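You operate a simulated robot arm through the tools that you are given. There is no shell and no other tool. Be economical: measure what you need, move in short steps, check, and stop when the job is done.

You run a simulated robot arm. Do the job below in one go: nothing can be reset, and whatever is moved stays where it is left.

JOB
Coat the middle of the slab with kiln wash from the tin.
Fine: use the felt-soled block, put it back and shut the tin; the slab stays on its base. A coat counts when it lies all over at full strength: go over it till it gets no stronger.

The check looks at the end state, three seconds after you hand in, the way a careful person would. Anything else that was tipped, shoved, dropped, spilled or broken makes it a failure.

ROBOT AND FRAMES
A 6-joint arm with a two-finger parallel gripper, fixed in place. Base frame: the origin is at the foot of the arm, x ahead of it, y to its left, z up; the work surface is at about z = 820. Units: mm, degrees, N and s.
With the tool pointing down near the work surface it reaches from about 180 to 760 mm from the base axis. Its first joint turns from -166.0 to 166.0 degrees. Payload 3.91 kg.
The TCP is the grasp point between the finger pads, 30 mm short of the fingertips. In the tool frame z runs along the fingers and y along their closing line. Largest opening 110 mm; finger width 20, thickness 10; the body of the gripper, 48 by 112 mm, starts 55 mm behind the TCP.
Orientation is told as [roll, pitch, yaw] about the base's x, y, z axes, in that order, counted from this pose: with the fingers straight down and closing along the base's y, the tool's x points along the base's -x, its y along +y and its z along -z.

CONTROLS
- The arm moves only by the tool arm_command. Its argument "increments" is a list of rows, each an object (a shift or turn left out is 0, a gripper value left out holds the last) with "slide": the shift along the tool's x, y, z in units of 25 mm (1.0 is 25 mm), a list of three; "dr": the turn, a rotation vector about the tool's x, y, z in units of 8 degrees (1.0 is 8 degrees), a list of three; "gripper": the finger opening in cm, from 0 to 11. In form: [{"slide": [tx, ty, tz], "dr": [ax, ay, az], "gripper": gripper}, ...]. A call has 1 to 20 rows; each row shifts and turns the commanded pose from where the row before left it, along the tool's axes as they then stand. A call with a number of a shift or a turn outside -1 to 1 is refused whole. A row lasts 0.2 s, in which the tool goes at most 50 mm and 8.6 degrees; a call with a longer step from one row to the next is refused whole, and so is a gripper value outside its range. A pose out of reach is approached as far as the arm can. The call stops where the force on the tool passes 80 N (or 10 N more than at its start, if that is more) or the arm is blocked; 0.2 s more then pass. The fingers move at their own pace (about 45 mm/s each) and stop on an object; they squeeze with about 23 N. The grip force told is the motor's: it shows also when the fingers shut on nothing. Time passes only in rows, and 0.2 s behind the last, so rows that do not move let the fingers close. The reply holds the time, the measured pose of the TCP, the force on the tool along the base axes, the opening and the grip force, in the units named above and with some noise, with the torque about the TCP (base axes, N m) and any sound that the robot's microphone picked up.
- Cameras (640 x 400 px; columns grow to the right, rows downward): "scene" is fixed at [219.8, -499, 1624.6]; the picture's right is [0.91, -0.41, 0.00], its down [-0.25, -0.55, -0.80] and it looks along [0.33, 0.73, -0.60] (base axes); focal length 337 px, centre (320, 200). "wrist" rides on the gripper at [71, 21, -107] in the tool frame; the picture's right is [-0.29, 0.96, 0.00], its down [-0.76, -0.23, -0.61] and it looks along [-0.58, -0.18, 0.79] (tool axes); focal length 243 px, centre (320, 200). There is no depth. A picture from a camera that has moved, and an enlarged one, comes with that camera's place and axes in the base frame and with its lens.
- camera(camera): a new picture of that camera. It takes no simulated time.
- lift_body(by): slides the trunk up (or, below 0, down) by that many mm; the arm rides with it, the base frame stays. It gives what a move gives, with no picture.
- inspect(camera, box): a new picture of the part [left, top, right, bottom] of that camera's present view, enlarged. It takes no simulated time.
- hand_in(): hands the job in; it is judged then, once.

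Go step by step. Nothing tells you positions but the pictures and the camera data: compare them with the known pose of the tool, close in by small moves and look again before you grip or let go. The budget is 120 turns and 64 pictures, counting those below and the enlarged ones. Unless the task says otherwise, let go and move clear before handing in, and close with one line.

The tools are called after "Request:" as a command line: name --argument value ..., lists and objects as JSON in quotes. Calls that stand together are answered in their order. arm_command: Moves the arm, as the interface text tells. Its arguments: {"type":"object","properties":{"increments":{"type":"array"}},"required":["increments"]} The other tools are called the same way: lift_body (by) slides the trunk up or down; camera (camera) takes a picture; inspect (camera, box) takes an enlarged picture of a part of a camera's view; hand_in () hands the job in.

At the start:

```text
clock: 0.0
position: [349.5, 188.3, 1159.1]
ee_rot: [0.1, 0.1, 0.0]
contact_force: [0.4, 0.4, 0.4]
moment: [0.0, -0.01, -0.01]
opening: 110.1
grasp_force: 0.1
trunk travel left (down, up): [-525.0, 65.0]
```

scene: 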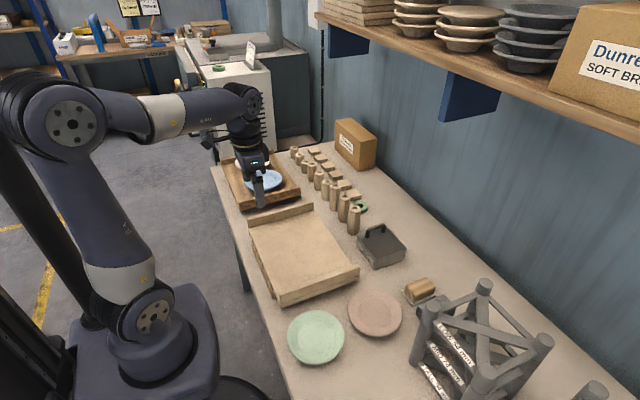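
wrist: 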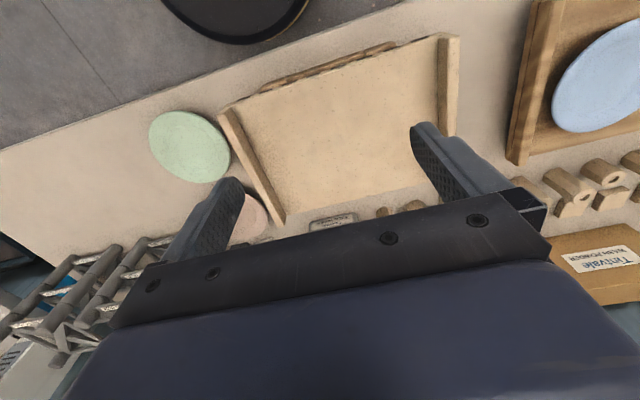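

I see a slab on its base in the middle, a dark tin with a handle beside it, and a small felt-soled block further right. I'll enlarge those areas to locate things.

Request:
inspect --camera "scene" --box '[330, 200, 490, 300]'

Request:
inspect --camera "scene" --box '[220, 190, 380, 310]'

Request:
inspect --camera "scene" --box '[210, 110, 390, 240]'

```text
4.00 times, centred on (410, 250) of scene
camera zoom: at [219.8, -499.0, 1624.6], right [0.91, -0.41, 0.0], down [-0.25, -0.55, -0.8], along [0.33, 0.73, -0.6], focal length 1346 px, centre (-40, 0)
```

zoom: 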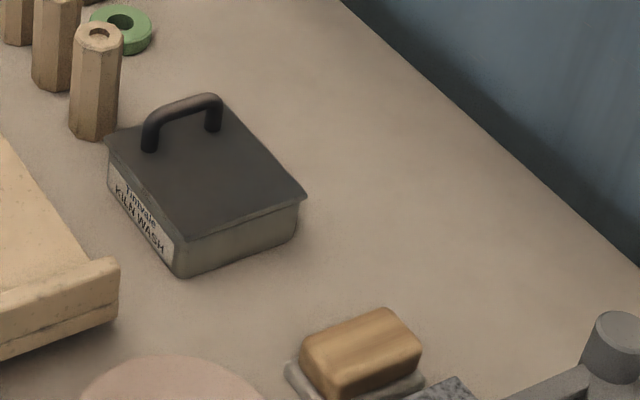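

```text
3.33 times, centred on (300, 250) of scene
camera zoom: at [219.8, -499.0, 1624.6], right [0.91, -0.41, 0.0], down [-0.25, -0.55, -0.8], along [0.33, 0.73, -0.6], focal length 1122 px, centre (387, 33)
```

zoom: 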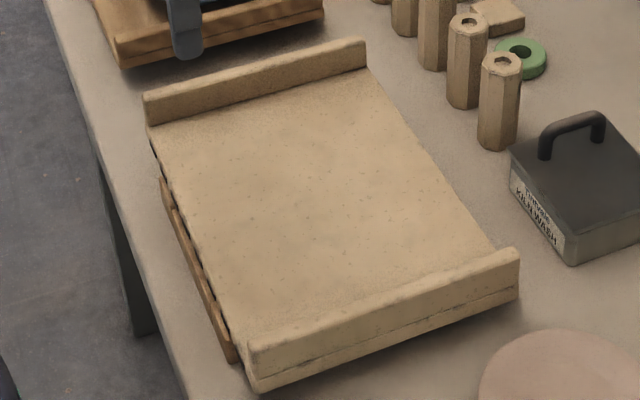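

```text
3.08 times, centred on (300, 175) of scene
camera zoom: at [219.8, -499.0, 1624.6], right [0.91, -0.41, 0.0], down [-0.25, -0.55, -0.8], along [0.33, 0.73, -0.6], focal length 1036 px, centre (382, 277)
```

zoom: 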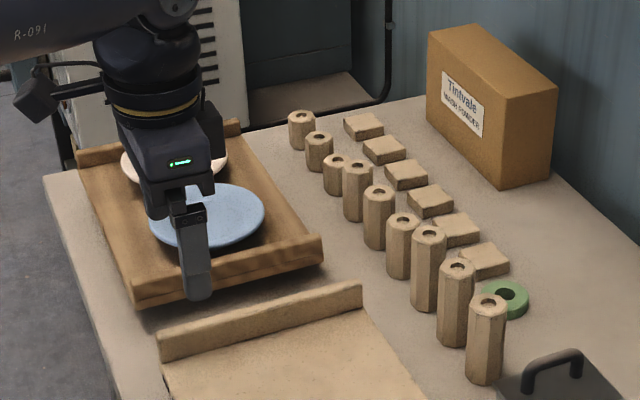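

The tin spans about x 667–780, y 78–202, with a lid handle near its +y side. The block sits near (730, −55). I'll move the wrist camera over for a closer look.

Request:
arm_command --increments '[{"slide": [-0.943, 0, 0.226]}, {"slide": [-0.943, 0, 0.226]}, {"slide": [-0.943, 0, 0.226]}, {"slide": [-0.943, 0, 0.226]}, {"slide": [-0.943, 0, 0.226]}, {"slide": [-0.943, 0, 0.226]}, {"slide": [-0.943, 0, 0.226]}, {"slide": [-0.943, 0, 0.226]}, {"slide": [-0.943, 0, 0.226]}, {"slide": [-0.943, 0, 0.226]}, {"slide": [-0.943, 0, 0.226]}, {"slide": [-0.943, 0, 0.226]}, {"slide": [-0.943, 0, 0.226]}, {"slide": [-0.943, 0, 0.226]}]'

Request:
camera --camera "wrist"

```text
clock: 3.0
position: [680.5, 188.8, 1078.3]
ee_rot: [0.1, 0.1, 0.0]
contact_force: [-0.9, -0.7, -0.1]
moment: [0.0, 0.02, -0.01]
opening: 110.0
grasp_force: 0.0
trunk travel left (down, up): [-525.0, 65.0]
```

```text
58 pictures are left
camera wrist: at [609.9, 212.4, 1185.8], right [0.29, 0.96, 0.0], down [0.76, -0.23, 0.61], along [0.58, -0.17, -0.8], focal length 243 px, centre (320, 200)
```

wrist: 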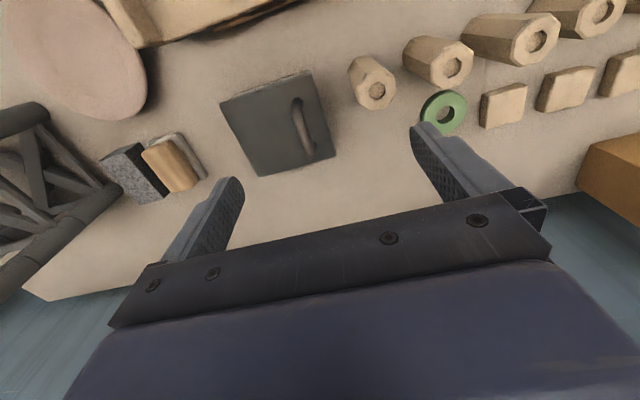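

Request:
inspect --camera "wrist" --box '[200, 55, 360, 185]'

Request:
inspect --camera "wrist" --box '[80, 110, 220, 220]'

```text
3.08 times, centred on (280, 120) of wrist
camera zoom: at [609.9, 212.4, 1185.8], right [0.29, 0.96, 0.0], down [0.76, -0.23, 0.61], along [0.58, -0.17, -0.8], focal length 746 px, centre (443, 446)
```

zoom: 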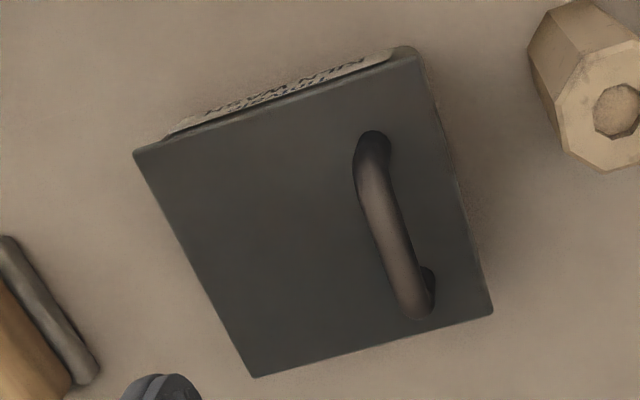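

```text
3.64 times, centred on (150, 165) of wrist
camera zoom: at [609.9, 212.4, 1185.8], right [0.29, 0.96, 0.0], down [0.76, -0.23, 0.61], along [0.58, -0.17, -0.8], focal length 882 px, centre (938, 327)
```

zoom: 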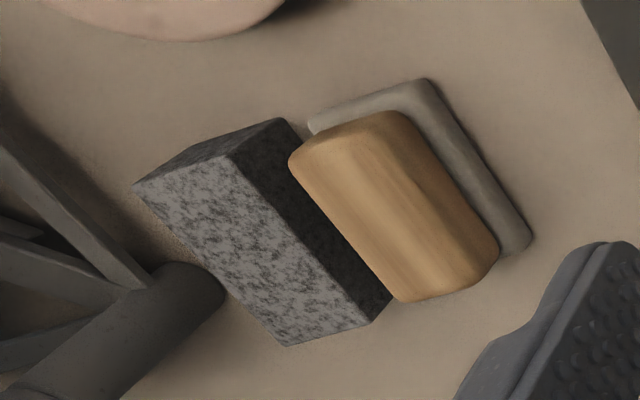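

The tin's lid is at about z 877 and its handle bar runs along x, centred near (715, 164) and about 905–910 high. I'll come down above the handle and look again.

Request:
arm_command --increments '[{"slide": [-0.276, -0.198, 0.8], "gripper": 6}, {"slide": [-0.276, -0.198, 0.8]}, {"slide": [-0.276, -0.198, 0.8]}, {"slide": [-0.276, -0.198, 0.8]}, {"slide": [-0.276, -0.198, 0.8]}]'

Request:
camera --camera "wrist"

Request:
inspect --camera "scene" --box '[310, 150, 470, 280]'

```text
clock: 4.2
position: [714.9, 165.5, 976.4]
ee_rot: [0.0, 0.2, 0.1]
contact_force: [0.9, -0.4, 1.1]
moment: [0.0, -0.01, 0.0]
opening: 60.2
grasp_force: 0.1
trunk travel left (down, up): [-525.0, 65.0]
```

```text
55 pictures are left
camera wrist: at [643.7, 187.7, 1084.4], right [0.29, 0.96, 0.0], down [0.76, -0.23, 0.61], along [0.58, -0.17, -0.8], focal length 243 px, centre (320, 200)
```

wrist: 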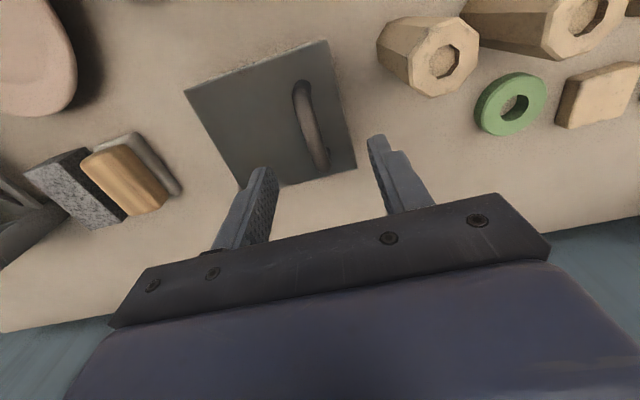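

```text
3.08 times, centred on (390, 215) of scene
camera zoom: at [219.8, -499.0, 1624.6], right [0.91, -0.41, 0.0], down [-0.25, -0.55, -0.8], along [0.33, 0.73, -0.6], focal length 1036 px, centre (105, 154)
```

zoom: 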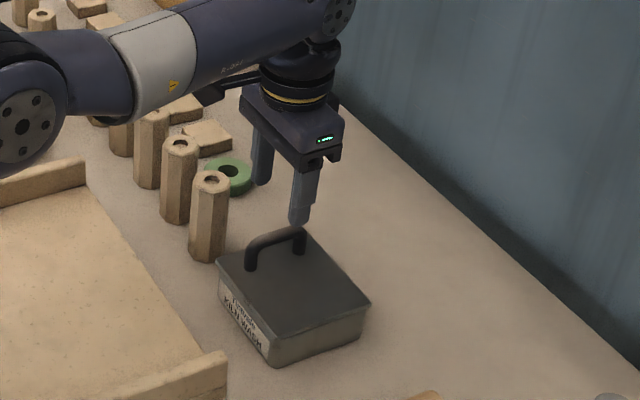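

The bar appears at y ≈ 162 between the fingers. I'll descend to straddle it and look before closing.

Request:
arm_command --increments '[{"slide": [0.04, -0.033, 0.614]}, {"slide": [0.04, -0.033, 0.614]}, {"slide": [0.04, -0.033, 0.614]}, {"slide": [0.04, -0.033, 0.614]}]'

Request:
camera --camera "wrist"

Request:
inspect --camera "scene" --box '[340, 190, 430, 280]'

```text
clock: 5.2
position: [708.4, 162.7, 915.0]
ee_rot: [0.0, 0.1, 0.0]
contact_force: [-1.4, 1.0, 0.1]
moment: [0.04, -0.01, 0.02]
opening: 60.2
grasp_force: 0.1
trunk travel left (down, up): [-525.0, 65.0]
```

```text
53 pictures are left
camera wrist: at [639.2, 185.0, 1023.4], right [0.29, 0.96, 0.0], down [0.76, -0.23, 0.61], along [0.58, -0.17, -0.8], focal length 243 px, centre (320, 200)
```

wrist: 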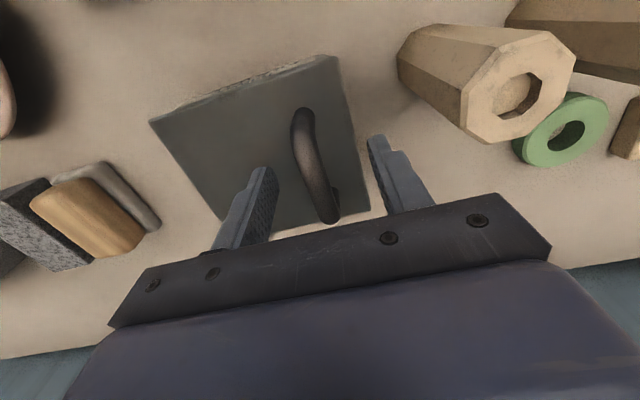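

```text
4.44 times, centred on (385, 235) of scene
camera zoom: at [219.8, -499.0, 1624.6], right [0.91, -0.41, 0.0], down [-0.25, -0.55, -0.8], along [0.33, 0.73, -0.6], focal length 1496 px, centre (31, 44)
```

zoom: 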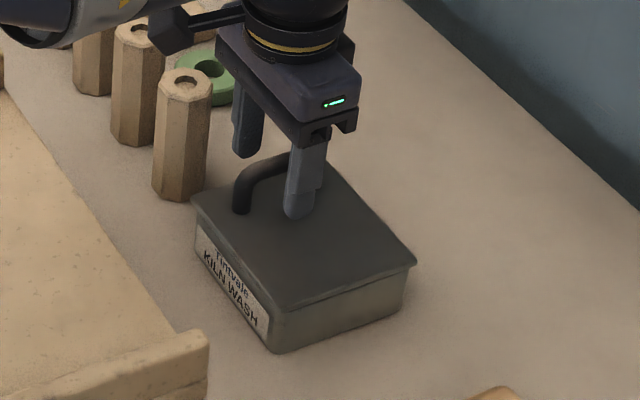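

The fingers straddle the bar with clear space below. I'll close on it and lift a few millimetres to feel how the lid comes away.

Request:
arm_command --increments '[{"gripper": 0}, {"gripper": 0}, {"gripper": 0}, {"gripper": 0}, {"gripper": 0}]'

Request:
arm_command --increments '[{"slide": [0, 0, -0.2]}, {"slide": [0, 0, -0.2]}, {}]'

Request:
inspect --camera "scene" --box '[340, 190, 430, 280]'

```text
clock: 6.4
position: [709.7, 160.4, 915.3]
ee_rot: [0.1, 0.1, -0.1]
contact_force: [-2.5, -14.1, -1.5]
moment: [-0.17, 0.02, 0.01]
opening: 13.3
grasp_force: 44.7
trunk travel left (down, up): [-525.0, 65.0]
```

```text
clock: 7.2
position: [709.8, 156.1, 924.8]
ee_rot: [0.0, 0.3, -0.1]
contact_force: [-8.7, -31.0, -17.6]
moment: [-0.17, 0.59, 0.18]
opening: 13.5
grasp_force: 45.5
trunk travel left (down, up): [-525.0, 65.0]
```

```text
4.44 times, centred on (385, 235) of scene
camera zoom: at [219.8, -499.0, 1624.6], right [0.91, -0.41, 0.0], down [-0.25, -0.55, -0.8], along [0.33, 0.73, -0.6], focal length 1496 px, centre (31, 44)
```

zoom: 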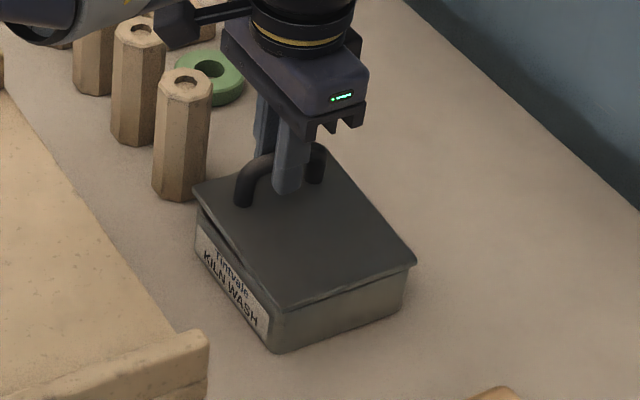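

The lid is hinged along its −y edge (about y 69, z 873), since the handle pulls toward −y as it rises. I'll follow that arc, rolling the tool with it.

Request:
arm_command --increments '[{"slide": [0, -0.44, -0.216], "dr": [-0.5, 0, 0]}, {"slide": [0, -0.184, -0.23], "dr": [-0.5, 0, 0]}, {"slide": [0, -0.158, -0.228], "dr": [-0.5, 0, 0]}, {"slide": [0, -0.14, -0.239], "dr": [-0.5, 0, 0]}]'

```text
clock: 8.2
position: [709.6, 138.2, 948.9]
ee_rot: [16.3, -0.1, 0.1]
contact_force: [-7.7, -1.9, -1.0]
moment: [-0.08, 0.89, 0.31]
opening: 13.2
grasp_force: 44.6
trunk travel left (down, up): [-525.0, 65.0]
```

That followed with almost no side force. I'll continue the same arc.

Request:
arm_command --increments '[{"slide": [0, -0.15, -0.234], "dr": [-0.5, 0, 0]}, {"slide": [0, -0.15, -0.234], "dr": [-0.5, 0, 0]}, {"slide": [0, -0.15, -0.234], "dr": [-0.5, 0, 0]}, {"slide": [0, -0.15, -0.234], "dr": [-0.5, 0, 0]}, {"slide": [0, -0.15, -0.234], "dr": [-0.5, 0, 0]}, {"slide": [0, -0.15, -0.234], "dr": [-0.5, 0, 0]}, {"slide": [0, -0.15, -0.234], "dr": [-0.5, 0, 0]}, {"slide": [0, -0.15, -0.234], "dr": [-0.5, 0, 0]}]'

Request:
camera --camera "scene"

```text
clock: 10.0
position: [711.1, 88.8, 974.5]
ee_rot: [48.2, -0.1, -0.1]
contact_force: [-0.8, 3.5, 12.6]
moment: [-0.04, 0.07, 0.05]
opening: 13.2
grasp_force: 46.2
trunk travel left (down, up): [-525.0, 65.0]
```

```text
50 pictures are left
```

scene: 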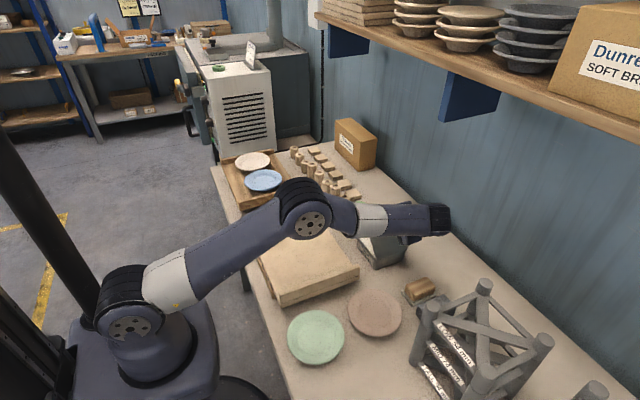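

The lid is about 55° open and moving freely. I'll continue.

Request:
arm_command --increments '[{"slide": [0, -0.14, -0.245], "dr": [-0.5, 0, 0]}, {"slide": [0, -0.14, -0.245], "dr": [-0.5, 0, 0]}, {"slide": [0, -0.14, -0.24], "dr": [-0.5, 0, 0]}, {"slide": [0, -0.15, -0.24], "dr": [-0.5, 0, 0]}]'

Request:
camera --camera "wrist"

```text
clock: 11.0
position: [709.6, 58.8, 978.4]
ee_rot: [64.3, -0.1, -0.1]
contact_force: [6.1, 1.6, 23.5]
moment: [0.25, 0.18, 0.25]
opening: 13.5
grasp_force: 44.6
trunk travel left (down, up): [-525.0, 65.0]
```

```text
49 pictures are left
camera wrist: at [639.3, -27.5, 1043.7], right [0.29, 0.42, 0.86], down [0.76, -0.65, 0.06], along [0.58, 0.64, -0.5], focal length 243 px, centre (320, 200)
```

wrist: 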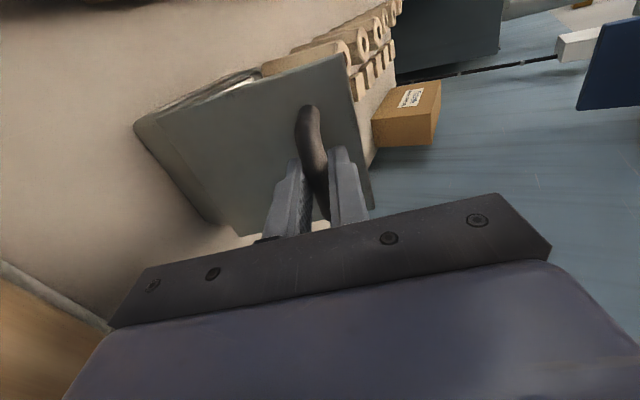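

The lid is at roughly 65°, and the fitted hinge is near (y 58, z 858). I'll now push on along the arc with the tool orientation held.

Request:
arm_command --increments '[{"slide": [0, -0.117, -0.332]}, {"slide": [0, -0.117, -0.332]}, {"slide": [0, -0.205, -0.265]}, {"slide": [0, -0.205, -0.265]}]'

```text
clock: 12.0
position: [710.6, 24.4, 974.2]
ee_rot: [64.2, 0.0, -0.2]
contact_force: [5.7, -2.9, 16.3]
moment: [0.25, -0.62, -0.39]
opening: 13.3
grasp_force: 44.8
trunk travel left (down, up): [-525.0, 65.0]
```

Request:
arm_command --increments '[{"slide": [0, -0.224, -0.24]}, {"slide": [0, -0.224, -0.24]}, {"slide": [0, -0.27, -0.198]}]'

Request:
camera --camera "wrist"

Request:
camera --camera "scene"

```text
clock: 12.8
position: [710.4, 1.1, 963.4]
ee_rot: [64.3, 0.2, 0.1]
contact_force: [3.3, -3.2, 8.1]
moment: [0.25, -0.7, -0.04]
opening: 13.2
grasp_force: 44.8
trunk travel left (down, up): [-525.0, 65.0]
```

```text
48 pictures are left
camera wrist: at [639.6, -84.5, 1031.0], right [0.29, 0.42, 0.86], down [0.76, -0.65, 0.06], along [0.58, 0.64, -0.51], focal length 243 px, centre (320, 200)
```

wrist: 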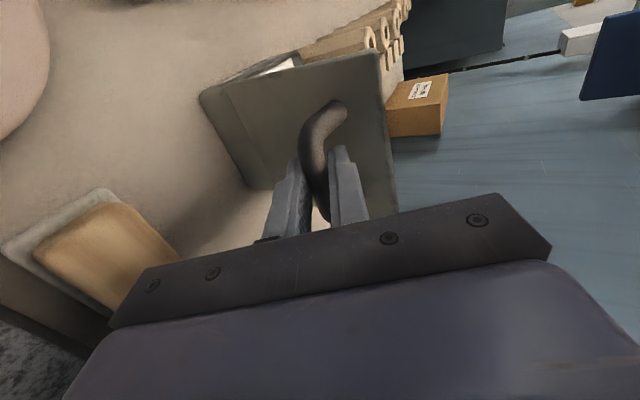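

```text
47 pictures are left
```

scene: 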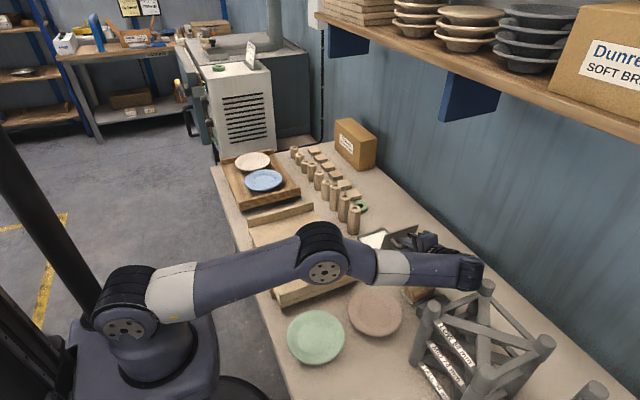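

Request:
arm_command --increments '[{"slide": [0, -0.27, -0.17]}, {"slide": [0, -0.27, -0.17]}, {"slide": [0, -0.305, -0.138]}, {}]'

Request:
inspect --camera "scene" --box '[330, 200, 510, 310]'

```text
clock: 13.8
position: [708.8, -8.8, 958.1]
ee_rot: [64.5, -0.5, 0.5]
contact_force: [4.9, 52.2, 39.2]
moment: [0.46, 0.13, 0.81]
opening: 13.2
grasp_force: 45.5
trunk travel left (down, up): [-525.0, 65.0]
```

```text
3.56 times, centred on (420, 255) of scene
camera zoom: at [219.8, -499.0, 1624.6], right [0.91, -0.41, 0.0], down [-0.25, -0.55, -0.8], along [0.33, 0.73, -0.6], focal length 1197 px, centre (-36, 4)
```

zoom: 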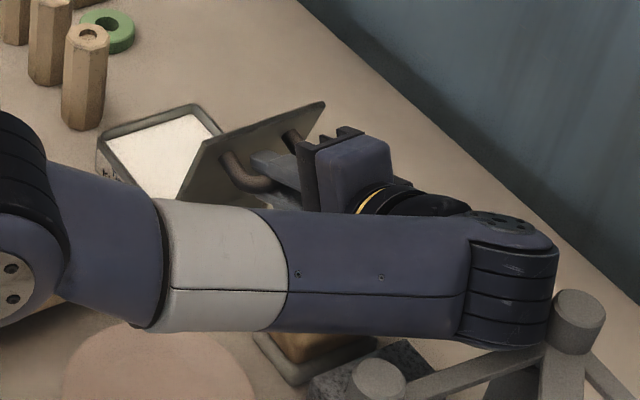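

The lid has reached its stop a bit past vertical. I'll ease off the force, open the fingers slightly and check.

Request:
arm_command --increments '[{"slide": [0, 0.33, 0.2]}, {}, {"gripper": 2.2}, {}, {}]'

Request:
camera --camera "wrist"

```text
clock: 15.0
position: [710.0, -9.4, 955.6]
ee_rot: [64.1, 0.2, 0.0]
contact_force: [-0.4, 2.9, 2.4]
moment: [0.06, 0.02, 0.05]
opening: 23.5
grasp_force: 1.2
trunk travel left (down, up): [-525.0, 65.0]
```

```text
45 pictures are left
camera wrist: at [639.8, -95.9, 1022.5], right [0.29, 0.42, 0.86], down [0.76, -0.65, 0.06], along [0.58, 0.64, -0.51], focal length 243 px, centre (320, 200)
```

wrist: 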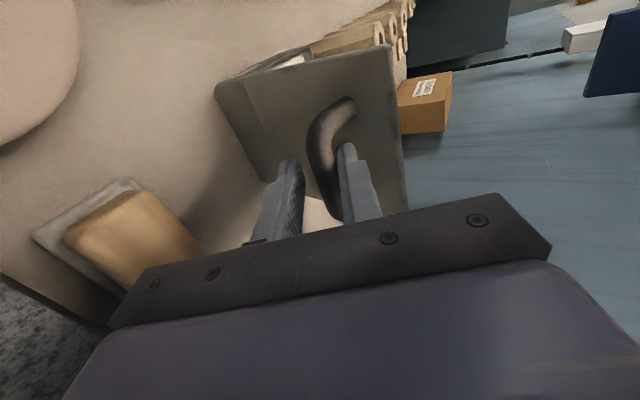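

Request:
arm_command --increments '[{"slide": [0, 0.08, 0]}, {"slide": [0, 0, -0.4]}, {"slide": [0, 0, -0.4]}, {"slide": [0, 0, -0.4]}, {"slide": [0, 0, -0.3]}]'

Request:
camera --camera "scene"

```text
clock: 16.2
position: [711.1, -41.6, 974.3]
ee_rot: [64.0, 0.2, 0.1]
contact_force: [1.3, 0.3, -0.6]
moment: [-0.03, 0.01, 0.01]
opening: 21.9
grasp_force: 0.0
trunk travel left (down, up): [-525.0, 65.0]
```

```text
44 pictures are left
```

scene: 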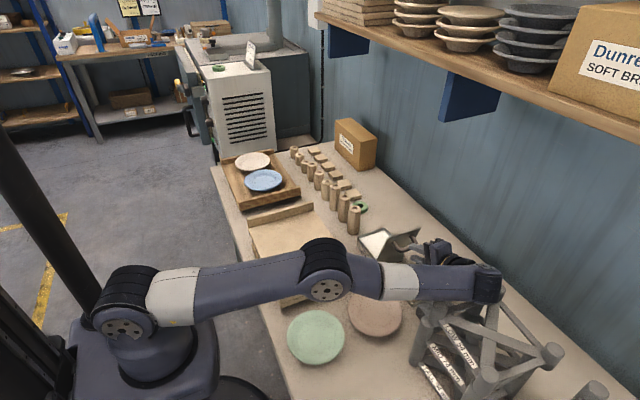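

The lid stays open on its stop. I'll back off, rise, and roll the tool upright again.

Request:
arm_command --increments '[{"slide": [0, 0, -0.4]}, {"slide": [0, 0.9, -0.44]}, {"slide": [0, 0.9, -0.44]}, {"slide": [0, 0.9, -0.44]}, {"slide": [0, 0.9, -0.44]}, {"dr": [1, 0, 0]}, {"dr": [1, 0, 0]}, {"dr": [1, 0, 0]}, {"dr": [1, 0, 0]}, {"dr": [1, 0, 0]}, {"dr": [1, 0, 0]}, {"dr": [1, 0, 0]}, {"dr": [1, 0, 0], "gripper": 11}, {}]'

Request:
camera --camera "wrist"

Request:
camera --camera "scene"

```text
clock: 19.2
position: [710.1, -50.2, 1079.5]
ee_rot: [0.0, 0.1, 0.0]
contact_force: [0.7, 0.6, 1.2]
moment: [0.0, 0.0, -0.01]
opening: 74.7
grasp_force: 0.0
trunk travel left (down, up): [-525.0, 65.0]
```

```text
43 pictures are left
camera wrist: at [639.6, -28.7, 1187.0], right [0.29, 0.96, 0.0], down [0.76, -0.23, 0.61], along [0.58, -0.18, -0.8], focal length 243 px, centre (320, 200)
```

wrist: 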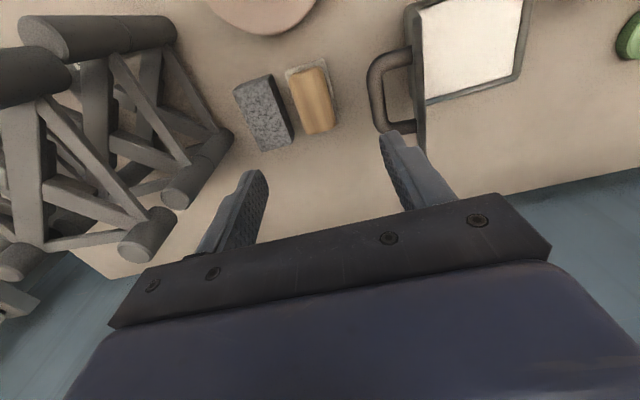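

```text
42 pictures are left
```

scene: 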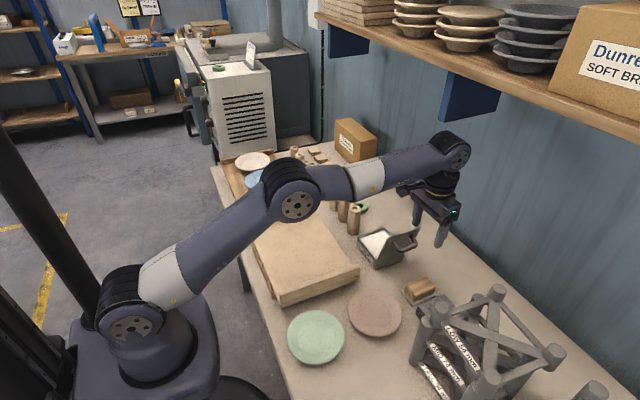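

The tin is open and upright with white wash in it. I'll enlarge the block and the tin interior.

Request:
inspect --camera "wrist" --box '[220, 40, 360, 160]'

Request:
inspect --camera "scene" --box '[340, 210, 460, 310]'

```text
3.33 times, centred on (290, 100) of wrist
camera zoom: at [639.6, -28.7, 1187.0], right [0.29, 0.96, 0.0], down [0.76, -0.23, 0.61], along [0.58, -0.18, -0.8], focal length 809 px, centre (420, 533)
```

zoom: 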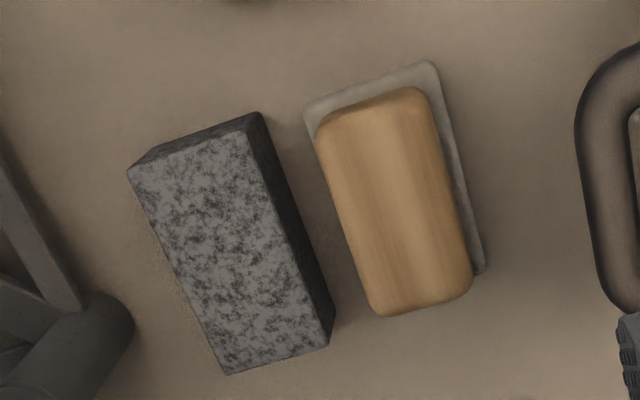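

```text
4.00 times, centred on (400, 260) of scene
camera zoom: at [219.8, -499.0, 1624.6], right [0.91, -0.41, 0.0], down [-0.25, -0.55, -0.8], along [0.33, 0.73, -0.6], focal length 1346 px, centre (0, -40)
```

zoom: 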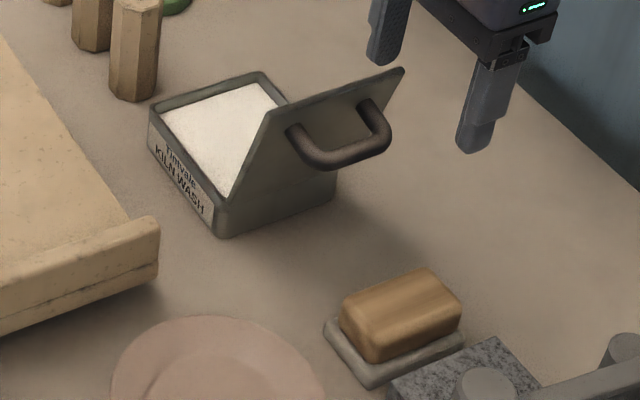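

The wooden block (about 72 × 42) is centred near (722, −64) on a grey rest, with a gap of roughly 25 mm to the granite block. Gripping along y with a modest opening fits, so I'll descend halfway and check.

Request:
arm_command --increments '[{"slide": [-0.096, -0.112, 0.956], "gripper": 5.8}, {"slide": [-0.096, -0.112, 0.956]}, {"slide": [-0.096, -0.112, 0.956]}, {"slide": [-0.096, -0.112, 0.956]}, {"slide": [-0.096, -0.112, 0.956]}, {}]'

Request:
camera --camera "wrist"

Request:
inspect --camera "scene" --box '[360, 210, 480, 310]'

```text
clock: 20.6
position: [721.9, -64.8, 959.1]
ee_rot: [0.2, 0.1, 0.0]
contact_force: [-0.2, -0.8, 0.1]
moment: [0.02, -0.02, 0.06]
opening: 57.8
grasp_force: 0.1
trunk travel left (down, up): [-525.0, 65.0]
```

```text
39 pictures are left
camera wrist: at [651.3, -42.6, 1066.6], right [0.29, 0.96, 0.0], down [0.76, -0.23, 0.61], along [0.58, -0.17, -0.8], focal length 243 px, centre (320, 200)
```

wrist: 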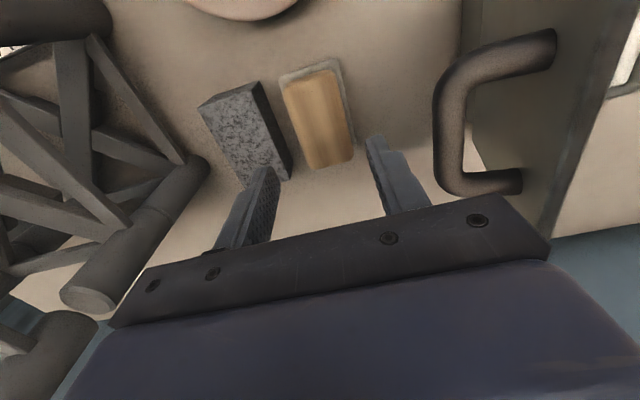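

```text
4.00 times, centred on (420, 260) of scene
camera zoom: at [219.8, -499.0, 1624.6], right [0.91, -0.41, 0.0], down [-0.25, -0.55, -0.8], along [0.33, 0.73, -0.6], focal length 1346 px, centre (-80, -40)
```

zoom: 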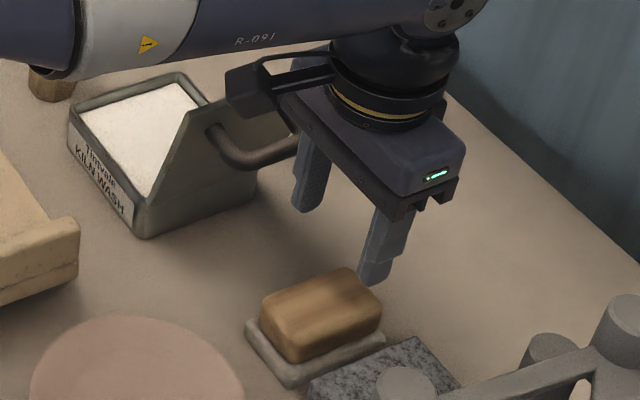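

If I grip along y, the gripper body would brush the open lid's handle. I'll turn the tool 90° (camera away from the lid) so it grips the block's long ends instead, rising a little first.

Request:
arm_command --increments '[{"slide": [0, 0, -1]}, {"slide": [0, 0, -1]}, {"dr": [0, 0, -0.9375], "gripper": 10}, {"dr": [0, 0, -0.9375]}, {"dr": [0, 0, -0.9375]}, {"dr": [0, 0, -0.9375]}, {"dr": [0, 0, -0.9375]}, {"dr": [0, 0, -0.9375]}, {"dr": [0, 0, -0.9375]}, {"dr": [0, 0, -0.9375]}, {"dr": [0, 0, -0.9375]}, {"dr": [0, 0, -0.9375]}, {"dr": [0, 0, -0.9375]}, {"dr": [0, 0, -0.9375]}, {}]'

Request:
camera --camera "wrist"

```text
clock: 23.8
position: [723.0, -66.0, 1009.3]
ee_rot: [0.1, 0.0, 90.0]
contact_force: [0.5, -0.1, -0.1]
moment: [0.03, 0.0, -0.03]
opening: 100.2
grasp_force: 0.1
trunk travel left (down, up): [-525.0, 65.0]
```

```text
37 pictures are left
camera wrist: at [701.8, -136.2, 1117.3], right [-0.96, 0.29, 0.0], down [0.23, 0.76, 0.61], along [0.17, 0.58, -0.79], focal length 243 px, centre (320, 200)
```

wrist: 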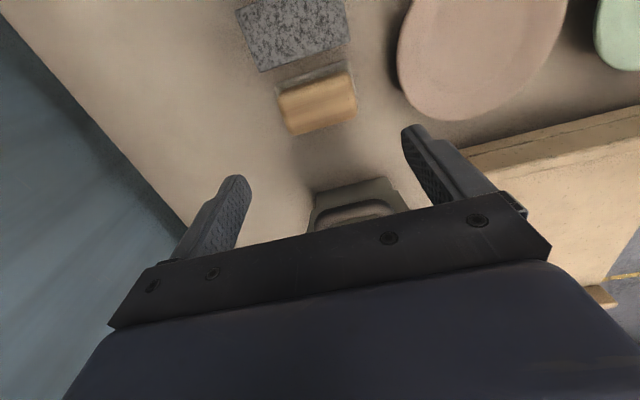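

Block centre reads about (721, −67), aligned with the tool. I'll descend to grasp height.

Request:
arm_command --increments '[{"slide": [0, 0.02, 0.888]}, {"slide": [0, 0.02, 0.888]}, {"slide": [0, 0, 0.888]}, {"slide": [0, 0, 0.888]}, {"slide": [0, 0, 0.888]}, {"slide": [0, 0, 0.8]}, {}]'

Request:
camera --camera "wrist"

Request:
inspect --camera "scene" --box '[360, 210, 480, 310]'

```text
clock: 25.4
position: [722.2, -64.4, 879.6]
ee_rot: [0.2, 0.0, 90.0]
contact_force: [-1.0, 0.0, -0.1]
moment: [0.02, 0.02, -0.01]
opening: 99.9
grasp_force: 0.1
trunk travel left (down, up): [-525.0, 65.0]
```

```text
36 pictures are left
camera wrist: at [700.8, -135.0, 986.4], right [-0.96, 0.29, 0.0], down [0.23, 0.76, 0.61], along [0.18, 0.58, -0.79], focal length 243 px, centre (320, 200)
```

wrist: 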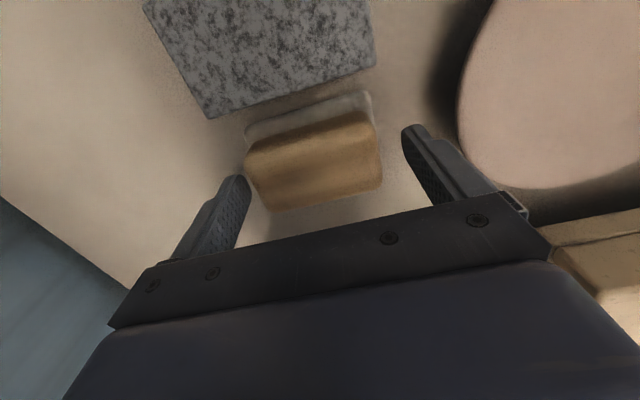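

```text
4.00 times, centred on (420, 260) of scene
camera zoom: at [219.8, -499.0, 1624.6], right [0.91, -0.41, 0.0], down [-0.25, -0.55, -0.8], along [0.33, 0.73, -0.6], focal length 1346 px, centre (-80, -40)
```

zoom: 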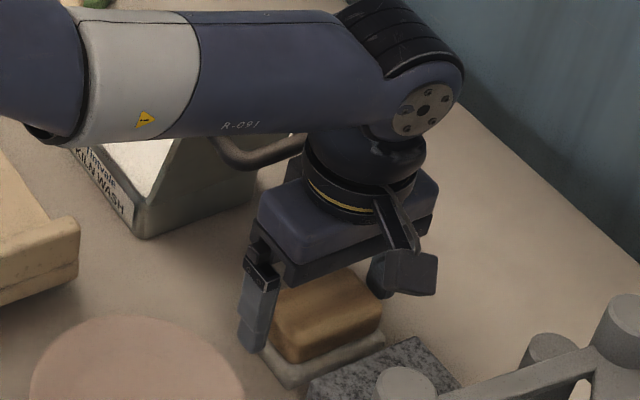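

The fingers are on either side of the block, clear of the rest. I'll lower slightly and close.

Request:
arm_command --increments '[{"slide": [0, 0, 0.2]}, {"gripper": 4}, {}, {}, {}, {}, {}]'

```text
clock: 27.0
position: [720.4, -63.5, 873.4]
ee_rot: [0.1, -0.1, 90.1]
contact_force: [0.3, -0.8, 0.0]
moment: [0.01, -0.02, 0.04]
opening: 77.5
grasp_force: 22.9
trunk travel left (down, up): [-525.0, 65.0]
```

Gripped at 77.5 mm. I'll lift straight up and look at the sole and rest.

Request:
arm_command --increments '[{"gripper": 0, "slide": [0, 0, -0.2]}, {"slide": [0, 0, -0.4]}, {"slide": [0, 0, -0.8]}, {"slide": [0, 0, -0.8]}, {"slide": [0, 0, -0.8]}, {"slide": [0, 0, -0.8]}, {"slide": [0, 0, -0.8]}, {"slide": [0, 0, -0.8]}, {}]'

Request:
inspect --camera "scene" --box '[360, 180, 480, 310]'

```text
clock: 29.0
position: [722.4, -65.1, 1008.4]
ee_rot: [0.1, -0.1, 90.0]
contact_force: [-0.1, 0.0, -0.1]
moment: [-0.01, 0.01, -0.02]
opening: 0.0
grasp_force: 22.7
trunk travel left (down, up): [-525.0, 65.0]
```

```text
3.08 times, centred on (420, 245) of scene
camera zoom: at [219.8, -499.0, 1624.6], right [0.91, -0.41, 0.0], down [-0.25, -0.55, -0.8], along [0.33, 0.73, -0.6], focal length 1036 px, centre (12, 62)
```

zoom: 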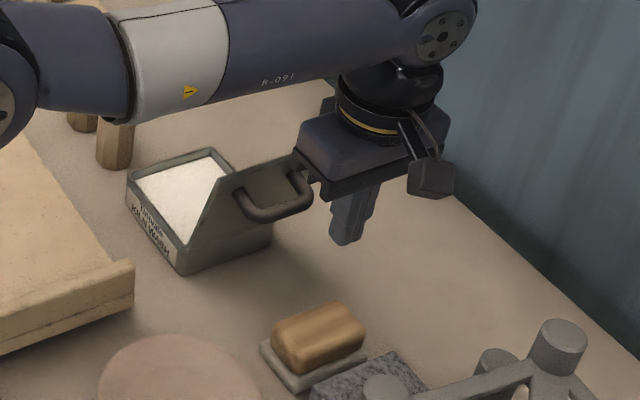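

The grip slipped off the block's rounded top; the block still sits on its rest. I'll reopen and go lower, feeling for the rest's rim.

Request:
arm_command --increments '[{"gripper": 10}, {}, {}, {}, {}, {"slide": [0, 0, 0.9]}, {"slide": [0, 0, 0.9]}, {"slide": [0, 0, 0.9]}, {"slide": [0, 0, 0.9]}, {"slide": [0, 0, 0.9]}, {"slide": [0, 0, 0.9]}, {"slide": [0, 0, 0.3]}, {}]'

Request:
inspect --camera "scene" --box '[395, 260, 455, 310]'

Request:
inspect --camera "wrist" --box '[200, 80, 440, 240]'

```text
clock: 31.8
position: [720.7, -66.1, 865.3]
ee_rot: [0.2, -0.1, 90.0]
contact_force: [-0.2, 0.2, 0.3]
moment: [0.01, -0.01, 0.0]
opening: 100.0
grasp_force: 0.1
trunk travel left (down, up): [-525.0, 65.0]
```

```text
8.00 times, centred on (425, 285) of scene
camera zoom: at [219.8, -499.0, 1624.6], right [0.91, -0.41, 0.0], down [-0.25, -0.55, -0.8], along [0.33, 0.73, -0.6], focal length 2693 px, centre (-520, -480)
```

zoom: 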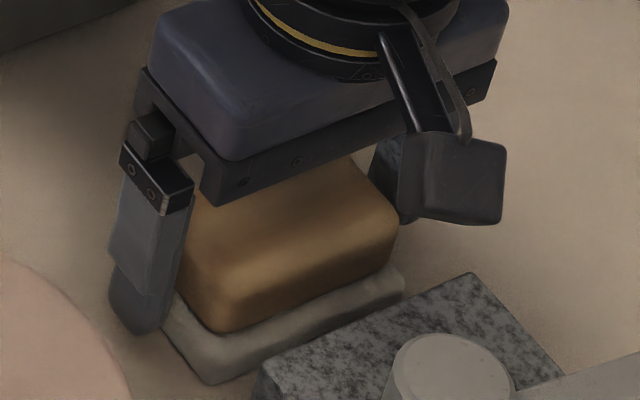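

```text
2.50 times, centred on (320, 160) of wrist
camera zoom: at [699.7, -136.4, 973.3], right [-0.96, 0.29, 0.0], down [0.23, 0.76, 0.61], along [0.17, 0.58, -0.79], focal length 606 px, centre (320, 300)
```

zoom: 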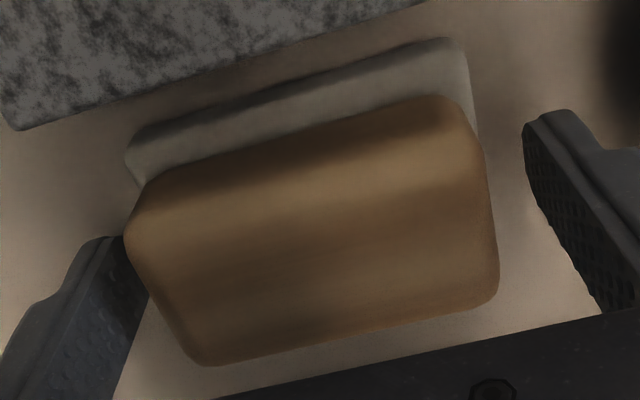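

Now the fingers reach well down the block's ends. I'll close and lift a little while checking that the grip holds.

Request:
arm_command --increments '[{"slide": [0, 0, 0.08]}, {"gripper": 0}, {}, {}, {}, {}, {}]'

Request:
arm_command --increments '[{"slide": [0, 0, -0.1]}, {"slide": [0, 0, -0.2]}, {"slide": [0, 0, -0.3]}, {}]'

Request:
inspect --camera "scene" --box '[395, 260, 455, 310]'

```text
clock: 33.4
position: [721.1, -64.9, 864.4]
ee_rot: [0.1, -0.1, 90.0]
contact_force: [1.0, -0.4, 1.0]
moment: [0.03, -0.05, -0.02]
opening: 84.2
grasp_force: 23.4
trunk travel left (down, up): [-525.0, 65.0]
```

```text
clock: 34.4
position: [720.6, -65.1, 879.7]
ee_rot: [0.0, -0.1, 90.1]
contact_force: [0.5, -0.4, -0.9]
moment: [-0.03, 0.01, 0.0]
opening: 84.2
grasp_force: 23.2
trunk travel left (down, up): [-525.0, 65.0]
```

```text
8.00 times, centred on (425, 285) of scene
camera zoom: at [219.8, -499.0, 1624.6], right [0.91, -0.41, 0.0], down [-0.25, -0.55, -0.8], along [0.33, 0.73, -0.6], focal length 2693 px, centre (-520, -480)
```

zoom: 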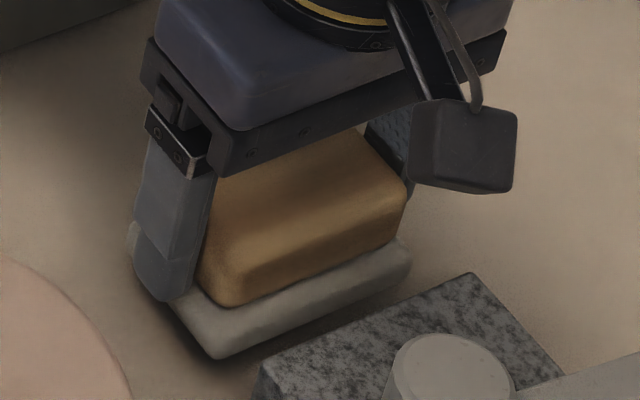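

The block lifted cleanly with its felt sole, bottom about 44 mm below the TCP. I'll rise, turn back, and go look straight into the tin.

Request:
arm_command --increments '[{"slide": [0, 0, -0.935]}, {"slide": [0, 0, -0.935]}, {"slide": [0, 0, -0.935]}, {"slide": [0, 0, -0.935]}, {"slide": [0, 0, -0.935]}, {"slide": [0, 0, -0.935]}, {"slide": [0, 0, -0.935]}, {"slide": [0, 0, -0.935]}, {"slide": [0, 0, -0.935]}]'

Request:
arm_command --increments '[{"dr": [0, 0, 0.9375]}, {"dr": [0, 0, 0.9375]}, {"dr": [0, 0, 0.9375]}, {"dr": [0, 0, 0.9375]}, {"dr": [0, 0, 0.9375]}, {"dr": [0, 0, 0.9375]}, {"dr": [0, 0, 0.9375]}, {"dr": [0, 0, 0.9375]}, {"dr": [0, 0, 0.9375]}, {"dr": [0, 0, 0.9375]}, {"dr": [0, 0, 0.9375]}, {"dr": [0, 0, 0.9375]}]'

Request:
arm_command --increments '[{"slide": [0.164, 0.98, 0]}, {"slide": [0.164, 0.98, 0]}, {"slide": [0.164, 0.98, 0]}, {"slide": [0.164, 0.98, 0]}, {"slide": [0.164, 0.98, 0]}, {"slide": [0.164, 0.98, 0]}, {"slide": [0.164, 0.98, 0]}, {"slide": [0.164, 0.98, 0]}, {"slide": [0.164, 0.98, 0]}, {"slide": [0.164, 0.98, 0]}]'

Request:
camera --camera "wrist"

```text
clock: 36.4
position: [722.2, -67.2, 1089.7]
ee_rot: [0.1, -0.1, 90.0]
contact_force: [0.5, -0.6, -1.0]
moment: [0.01, 0.04, -0.02]
opening: 84.1
grasp_force: 23.2
trunk travel left (down, up): [-525.0, 65.0]
```

```text
clock: 39.0
position: [721.1, -65.6, 1090.5]
ee_rot: [0.1, 0.1, -0.1]
contact_force: [0.4, -0.1, -0.2]
moment: [-0.03, -0.01, -0.02]
opening: 84.1
grasp_force: 23.1
trunk travel left (down, up): [-525.0, 65.0]
```

```text
clock: 41.2
position: [679.8, 179.3, 1089.9]
ee_rot: [0.1, 0.0, 0.0]
contact_force: [0.2, -0.3, -0.2]
moment: [0.03, 0.03, 0.01]
opening: 84.3
grasp_force: 23.1
trunk travel left (down, up): [-525.0, 65.0]
```

```text
30 pictures are left
camera wrist: at [608.3, 201.3, 1197.3], right [0.29, 0.96, 0.0], down [0.76, -0.23, 0.61], along [0.58, -0.17, -0.8], focal length 243 px, centre (320, 200)
```

wrist: 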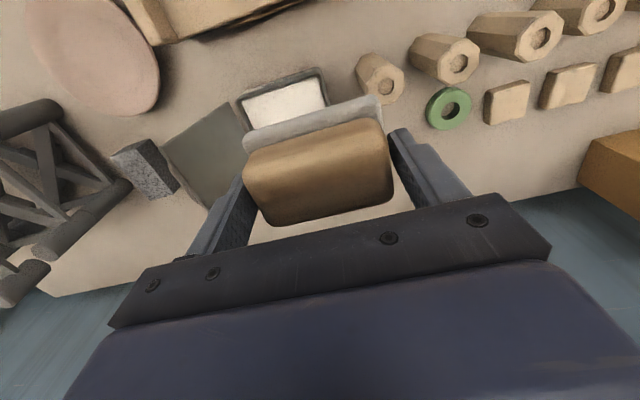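

The open wash area reads about x 670–760, y 72–179, so its centre is near (715, 126). With the block's long side along y it fits; I'll lower to a hover and check from the scene camera.

Request:
arm_command --increments '[{"slide": [-0.234, -0.355, 0.8]}, {"slide": [-0.234, -0.355, 0.8]}, {"slide": [-0.234, -0.355, 0.8]}, {"slide": [-0.234, -0.355, 0.8]}, {"slide": [-0.234, -0.355, 0.8]}, {"slide": [-0.234, -0.355, 0.8]}, {"slide": [0, 0, 0.8]}, {"slide": [0, 0, 0.6]}, {}]'

Request:
inspect --camera "scene" --box '[340, 200, 440, 280]'

Request:
camera --camera "wrist"

```text
clock: 43.2
position: [717.3, 125.8, 936.2]
ee_rot: [0.1, 0.0, 0.1]
contact_force: [-0.4, 0.6, -1.0]
moment: [-0.02, 0.0, 0.03]
opening: 84.3
grasp_force: 22.5
trunk travel left (down, up): [-525.0, 65.0]
```

```text
5.00 times, centred on (390, 240) of scene
camera zoom: at [219.8, -499.0, 1624.6], right [0.91, -0.41, 0.0], down [-0.25, -0.55, -0.8], along [0.33, 0.73, -0.6], focal length 1683 px, centre (-30, 0)
```

zoom: 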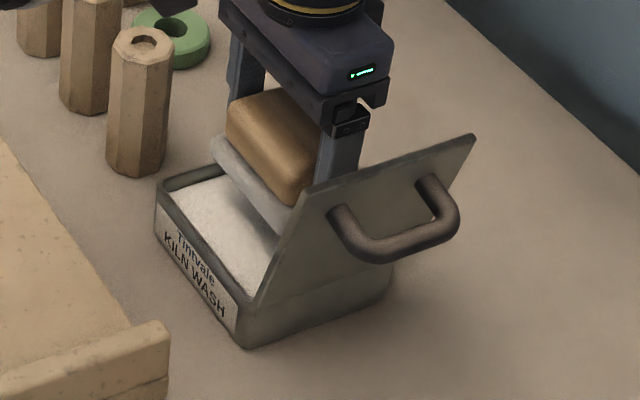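

```text
28 pictures are left
camera wrist: at [646.3, 148.9, 1043.0], right [0.29, 0.96, 0.0], down [0.76, -0.23, 0.61], along [0.58, -0.17, -0.8], focal length 243 px, centre (320, 200)
```

wrist: 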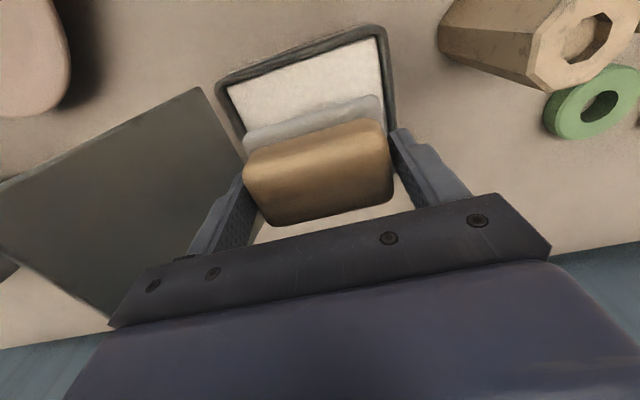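

The felt lines up over the wash with margin in both directions. I'll lower slowly and watch the force.

Request:
arm_command --increments '[{"slide": [0.06, -0.03, 0.2]}, {"slide": [0, 0, 0.2]}, {"slide": [0, 0, 0.2]}, {"slide": [0, 0, 0.2]}, {"slide": [0, 0, 0.2]}, {"slide": [0, 0, 0.2]}]'

```text
clock: 44.6
position: [714.9, 125.1, 905.2]
ee_rot: [0.1, 0.1, 0.0]
contact_force: [0.9, 0.4, -1.1]
moment: [-0.02, -0.01, -0.01]
opening: 84.4
grasp_force: 22.9
trunk travel left (down, up): [-525.0, 65.0]
```

Request:
arm_command --increments '[{"slide": [0, 0, 0.12]}, {"slide": [0, 0, 0.12]}, {"slide": [0, 0, 0.12]}]'

Request:
inspect --camera "wrist" --box '[180, 20, 440, 220]'

```text
clock: 45.4
position: [714.3, 124.8, 900.5]
ee_rot: [0.2, -0.3, 0.1]
contact_force: [-2.7, 0.1, 22.9]
moment: [-0.04, 0.29, 0.03]
opening: 84.3
grasp_force: 22.7
trunk travel left (down, up): [-525.0, 65.0]
```

```text
2.00 times, centred on (310, 120) of wrist
camera zoom: at [642.8, 147.6, 1007.6], right [0.29, 0.96, 0.0], down [0.76, -0.23, 0.61], along [0.59, -0.17, -0.79], focal length 485 px, centre (340, 360)
```

zoom: 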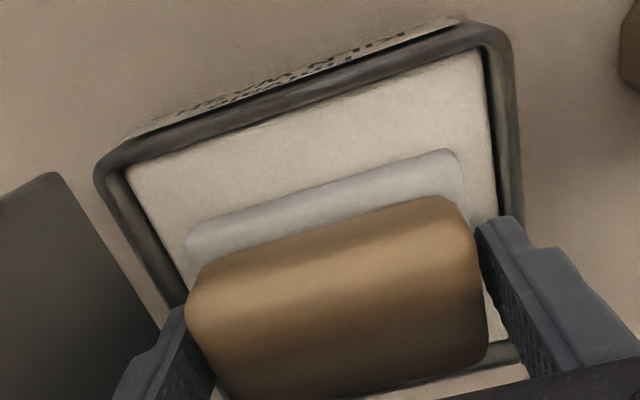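

The felt is sitting on the wash inside the tin walls. I'll let it soak with a tiny rub and lift.

Request:
arm_command --increments '[{}, {}, {"slide": [0.2, 0, 0]}, {"slide": [-0.2, 0, 0]}, {"slide": [-0.2, 0, 0]}, {"slide": [0.2, 0, 0]}, {}, {"slide": [0, 0, -0.3]}, {"slide": [0, 0, -0.5]}, {"slide": [0, 0, -0.8]}, {"slide": [0, 0, -0.8]}, {}]'

Request:
camera --camera "scene"

```text
clock: 48.0
position: [714.4, 122.6, 957.0]
ee_rot: [0.0, 0.1, 0.0]
contact_force: [0.0, -0.7, -1.2]
moment: [0.0, -0.05, 0.0]
opening: 84.2
grasp_force: 23.1
trunk travel left (down, up): [-525.0, 65.0]
```

```text
26 pictures are left
```

scene: 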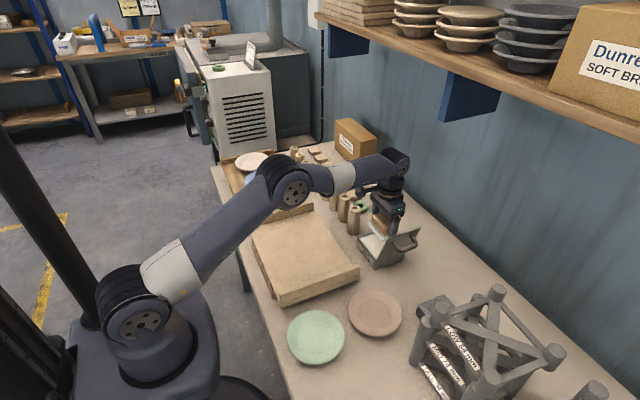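

The felt picked up wash. Next I'll carry it over toward the slab and take a picture to place the slab's edges and ribs accurately.

Request:
arm_command --increments '[{"slide": [0.4, 0, -0.8]}, {"slide": [0.954, 0.234, -0.5]}, {"slide": [0.954, 0.234, -0.5]}, {"slide": [0.954, 0.234, -0.5]}, {"slide": [0.954, 0.234, -0.5]}, {"slide": [0.954, 0.234, -0.5]}, {"slide": [0.954, 0.234, -0.5]}, {"slide": [0.954, 0.234, 0]}, {"slide": [0.954, 0.234, 0]}, {"slide": [0.954, 0.234, 0]}, {"slide": [0.954, 0.234, 0]}, {"slide": [0.954, 0.234, 0]}, {"slide": [0.954, 0.234, 0]}, {"slide": [0.954, 0.234, 0]}, {"slide": [0.7, 0.234, 0]}, {}]'

Request:
camera --camera "wrist"

Request:
inspect --camera "scene" --box '[220, 180, 380, 310]'

```text
clock: 51.4
position: [378.4, 208.2, 1053.0]
ee_rot: [0.2, 0.1, 0.0]
contact_force: [-0.3, -0.7, -0.7]
moment: [0.02, 0.02, 0.0]
opening: 84.3
grasp_force: 22.9
trunk travel left (down, up): [-525.0, 65.0]
```

```text
25 pictures are left
camera wrist: at [307.5, 229.5, 1160.5], right [0.29, 0.96, 0.0], down [0.76, -0.23, 0.61], along [0.58, -0.17, -0.8], focal length 243 px, centre (320, 200)
```

wrist: 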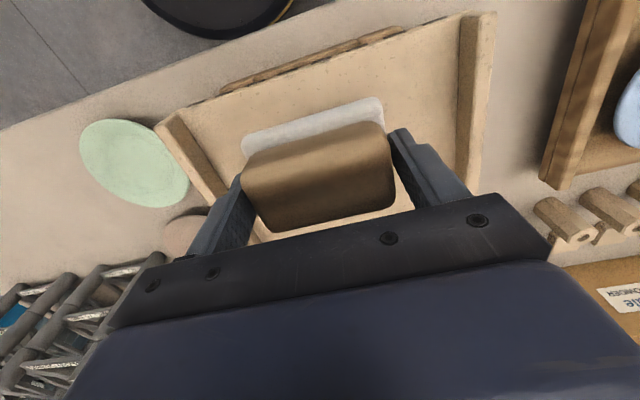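

```text
3.08 times, centred on (300, 245) of scene
camera zoom: at [219.8, -499.0, 1624.6], right [0.91, -0.41, 0.0], down [-0.25, -0.55, -0.8], along [0.33, 0.73, -0.6], focal length 1036 px, centre (382, 62)
```

zoom: 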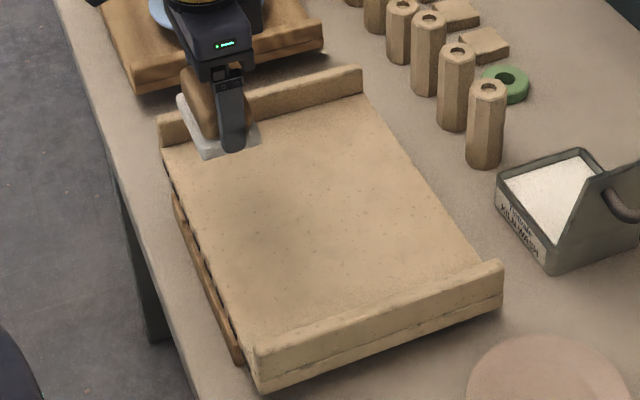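

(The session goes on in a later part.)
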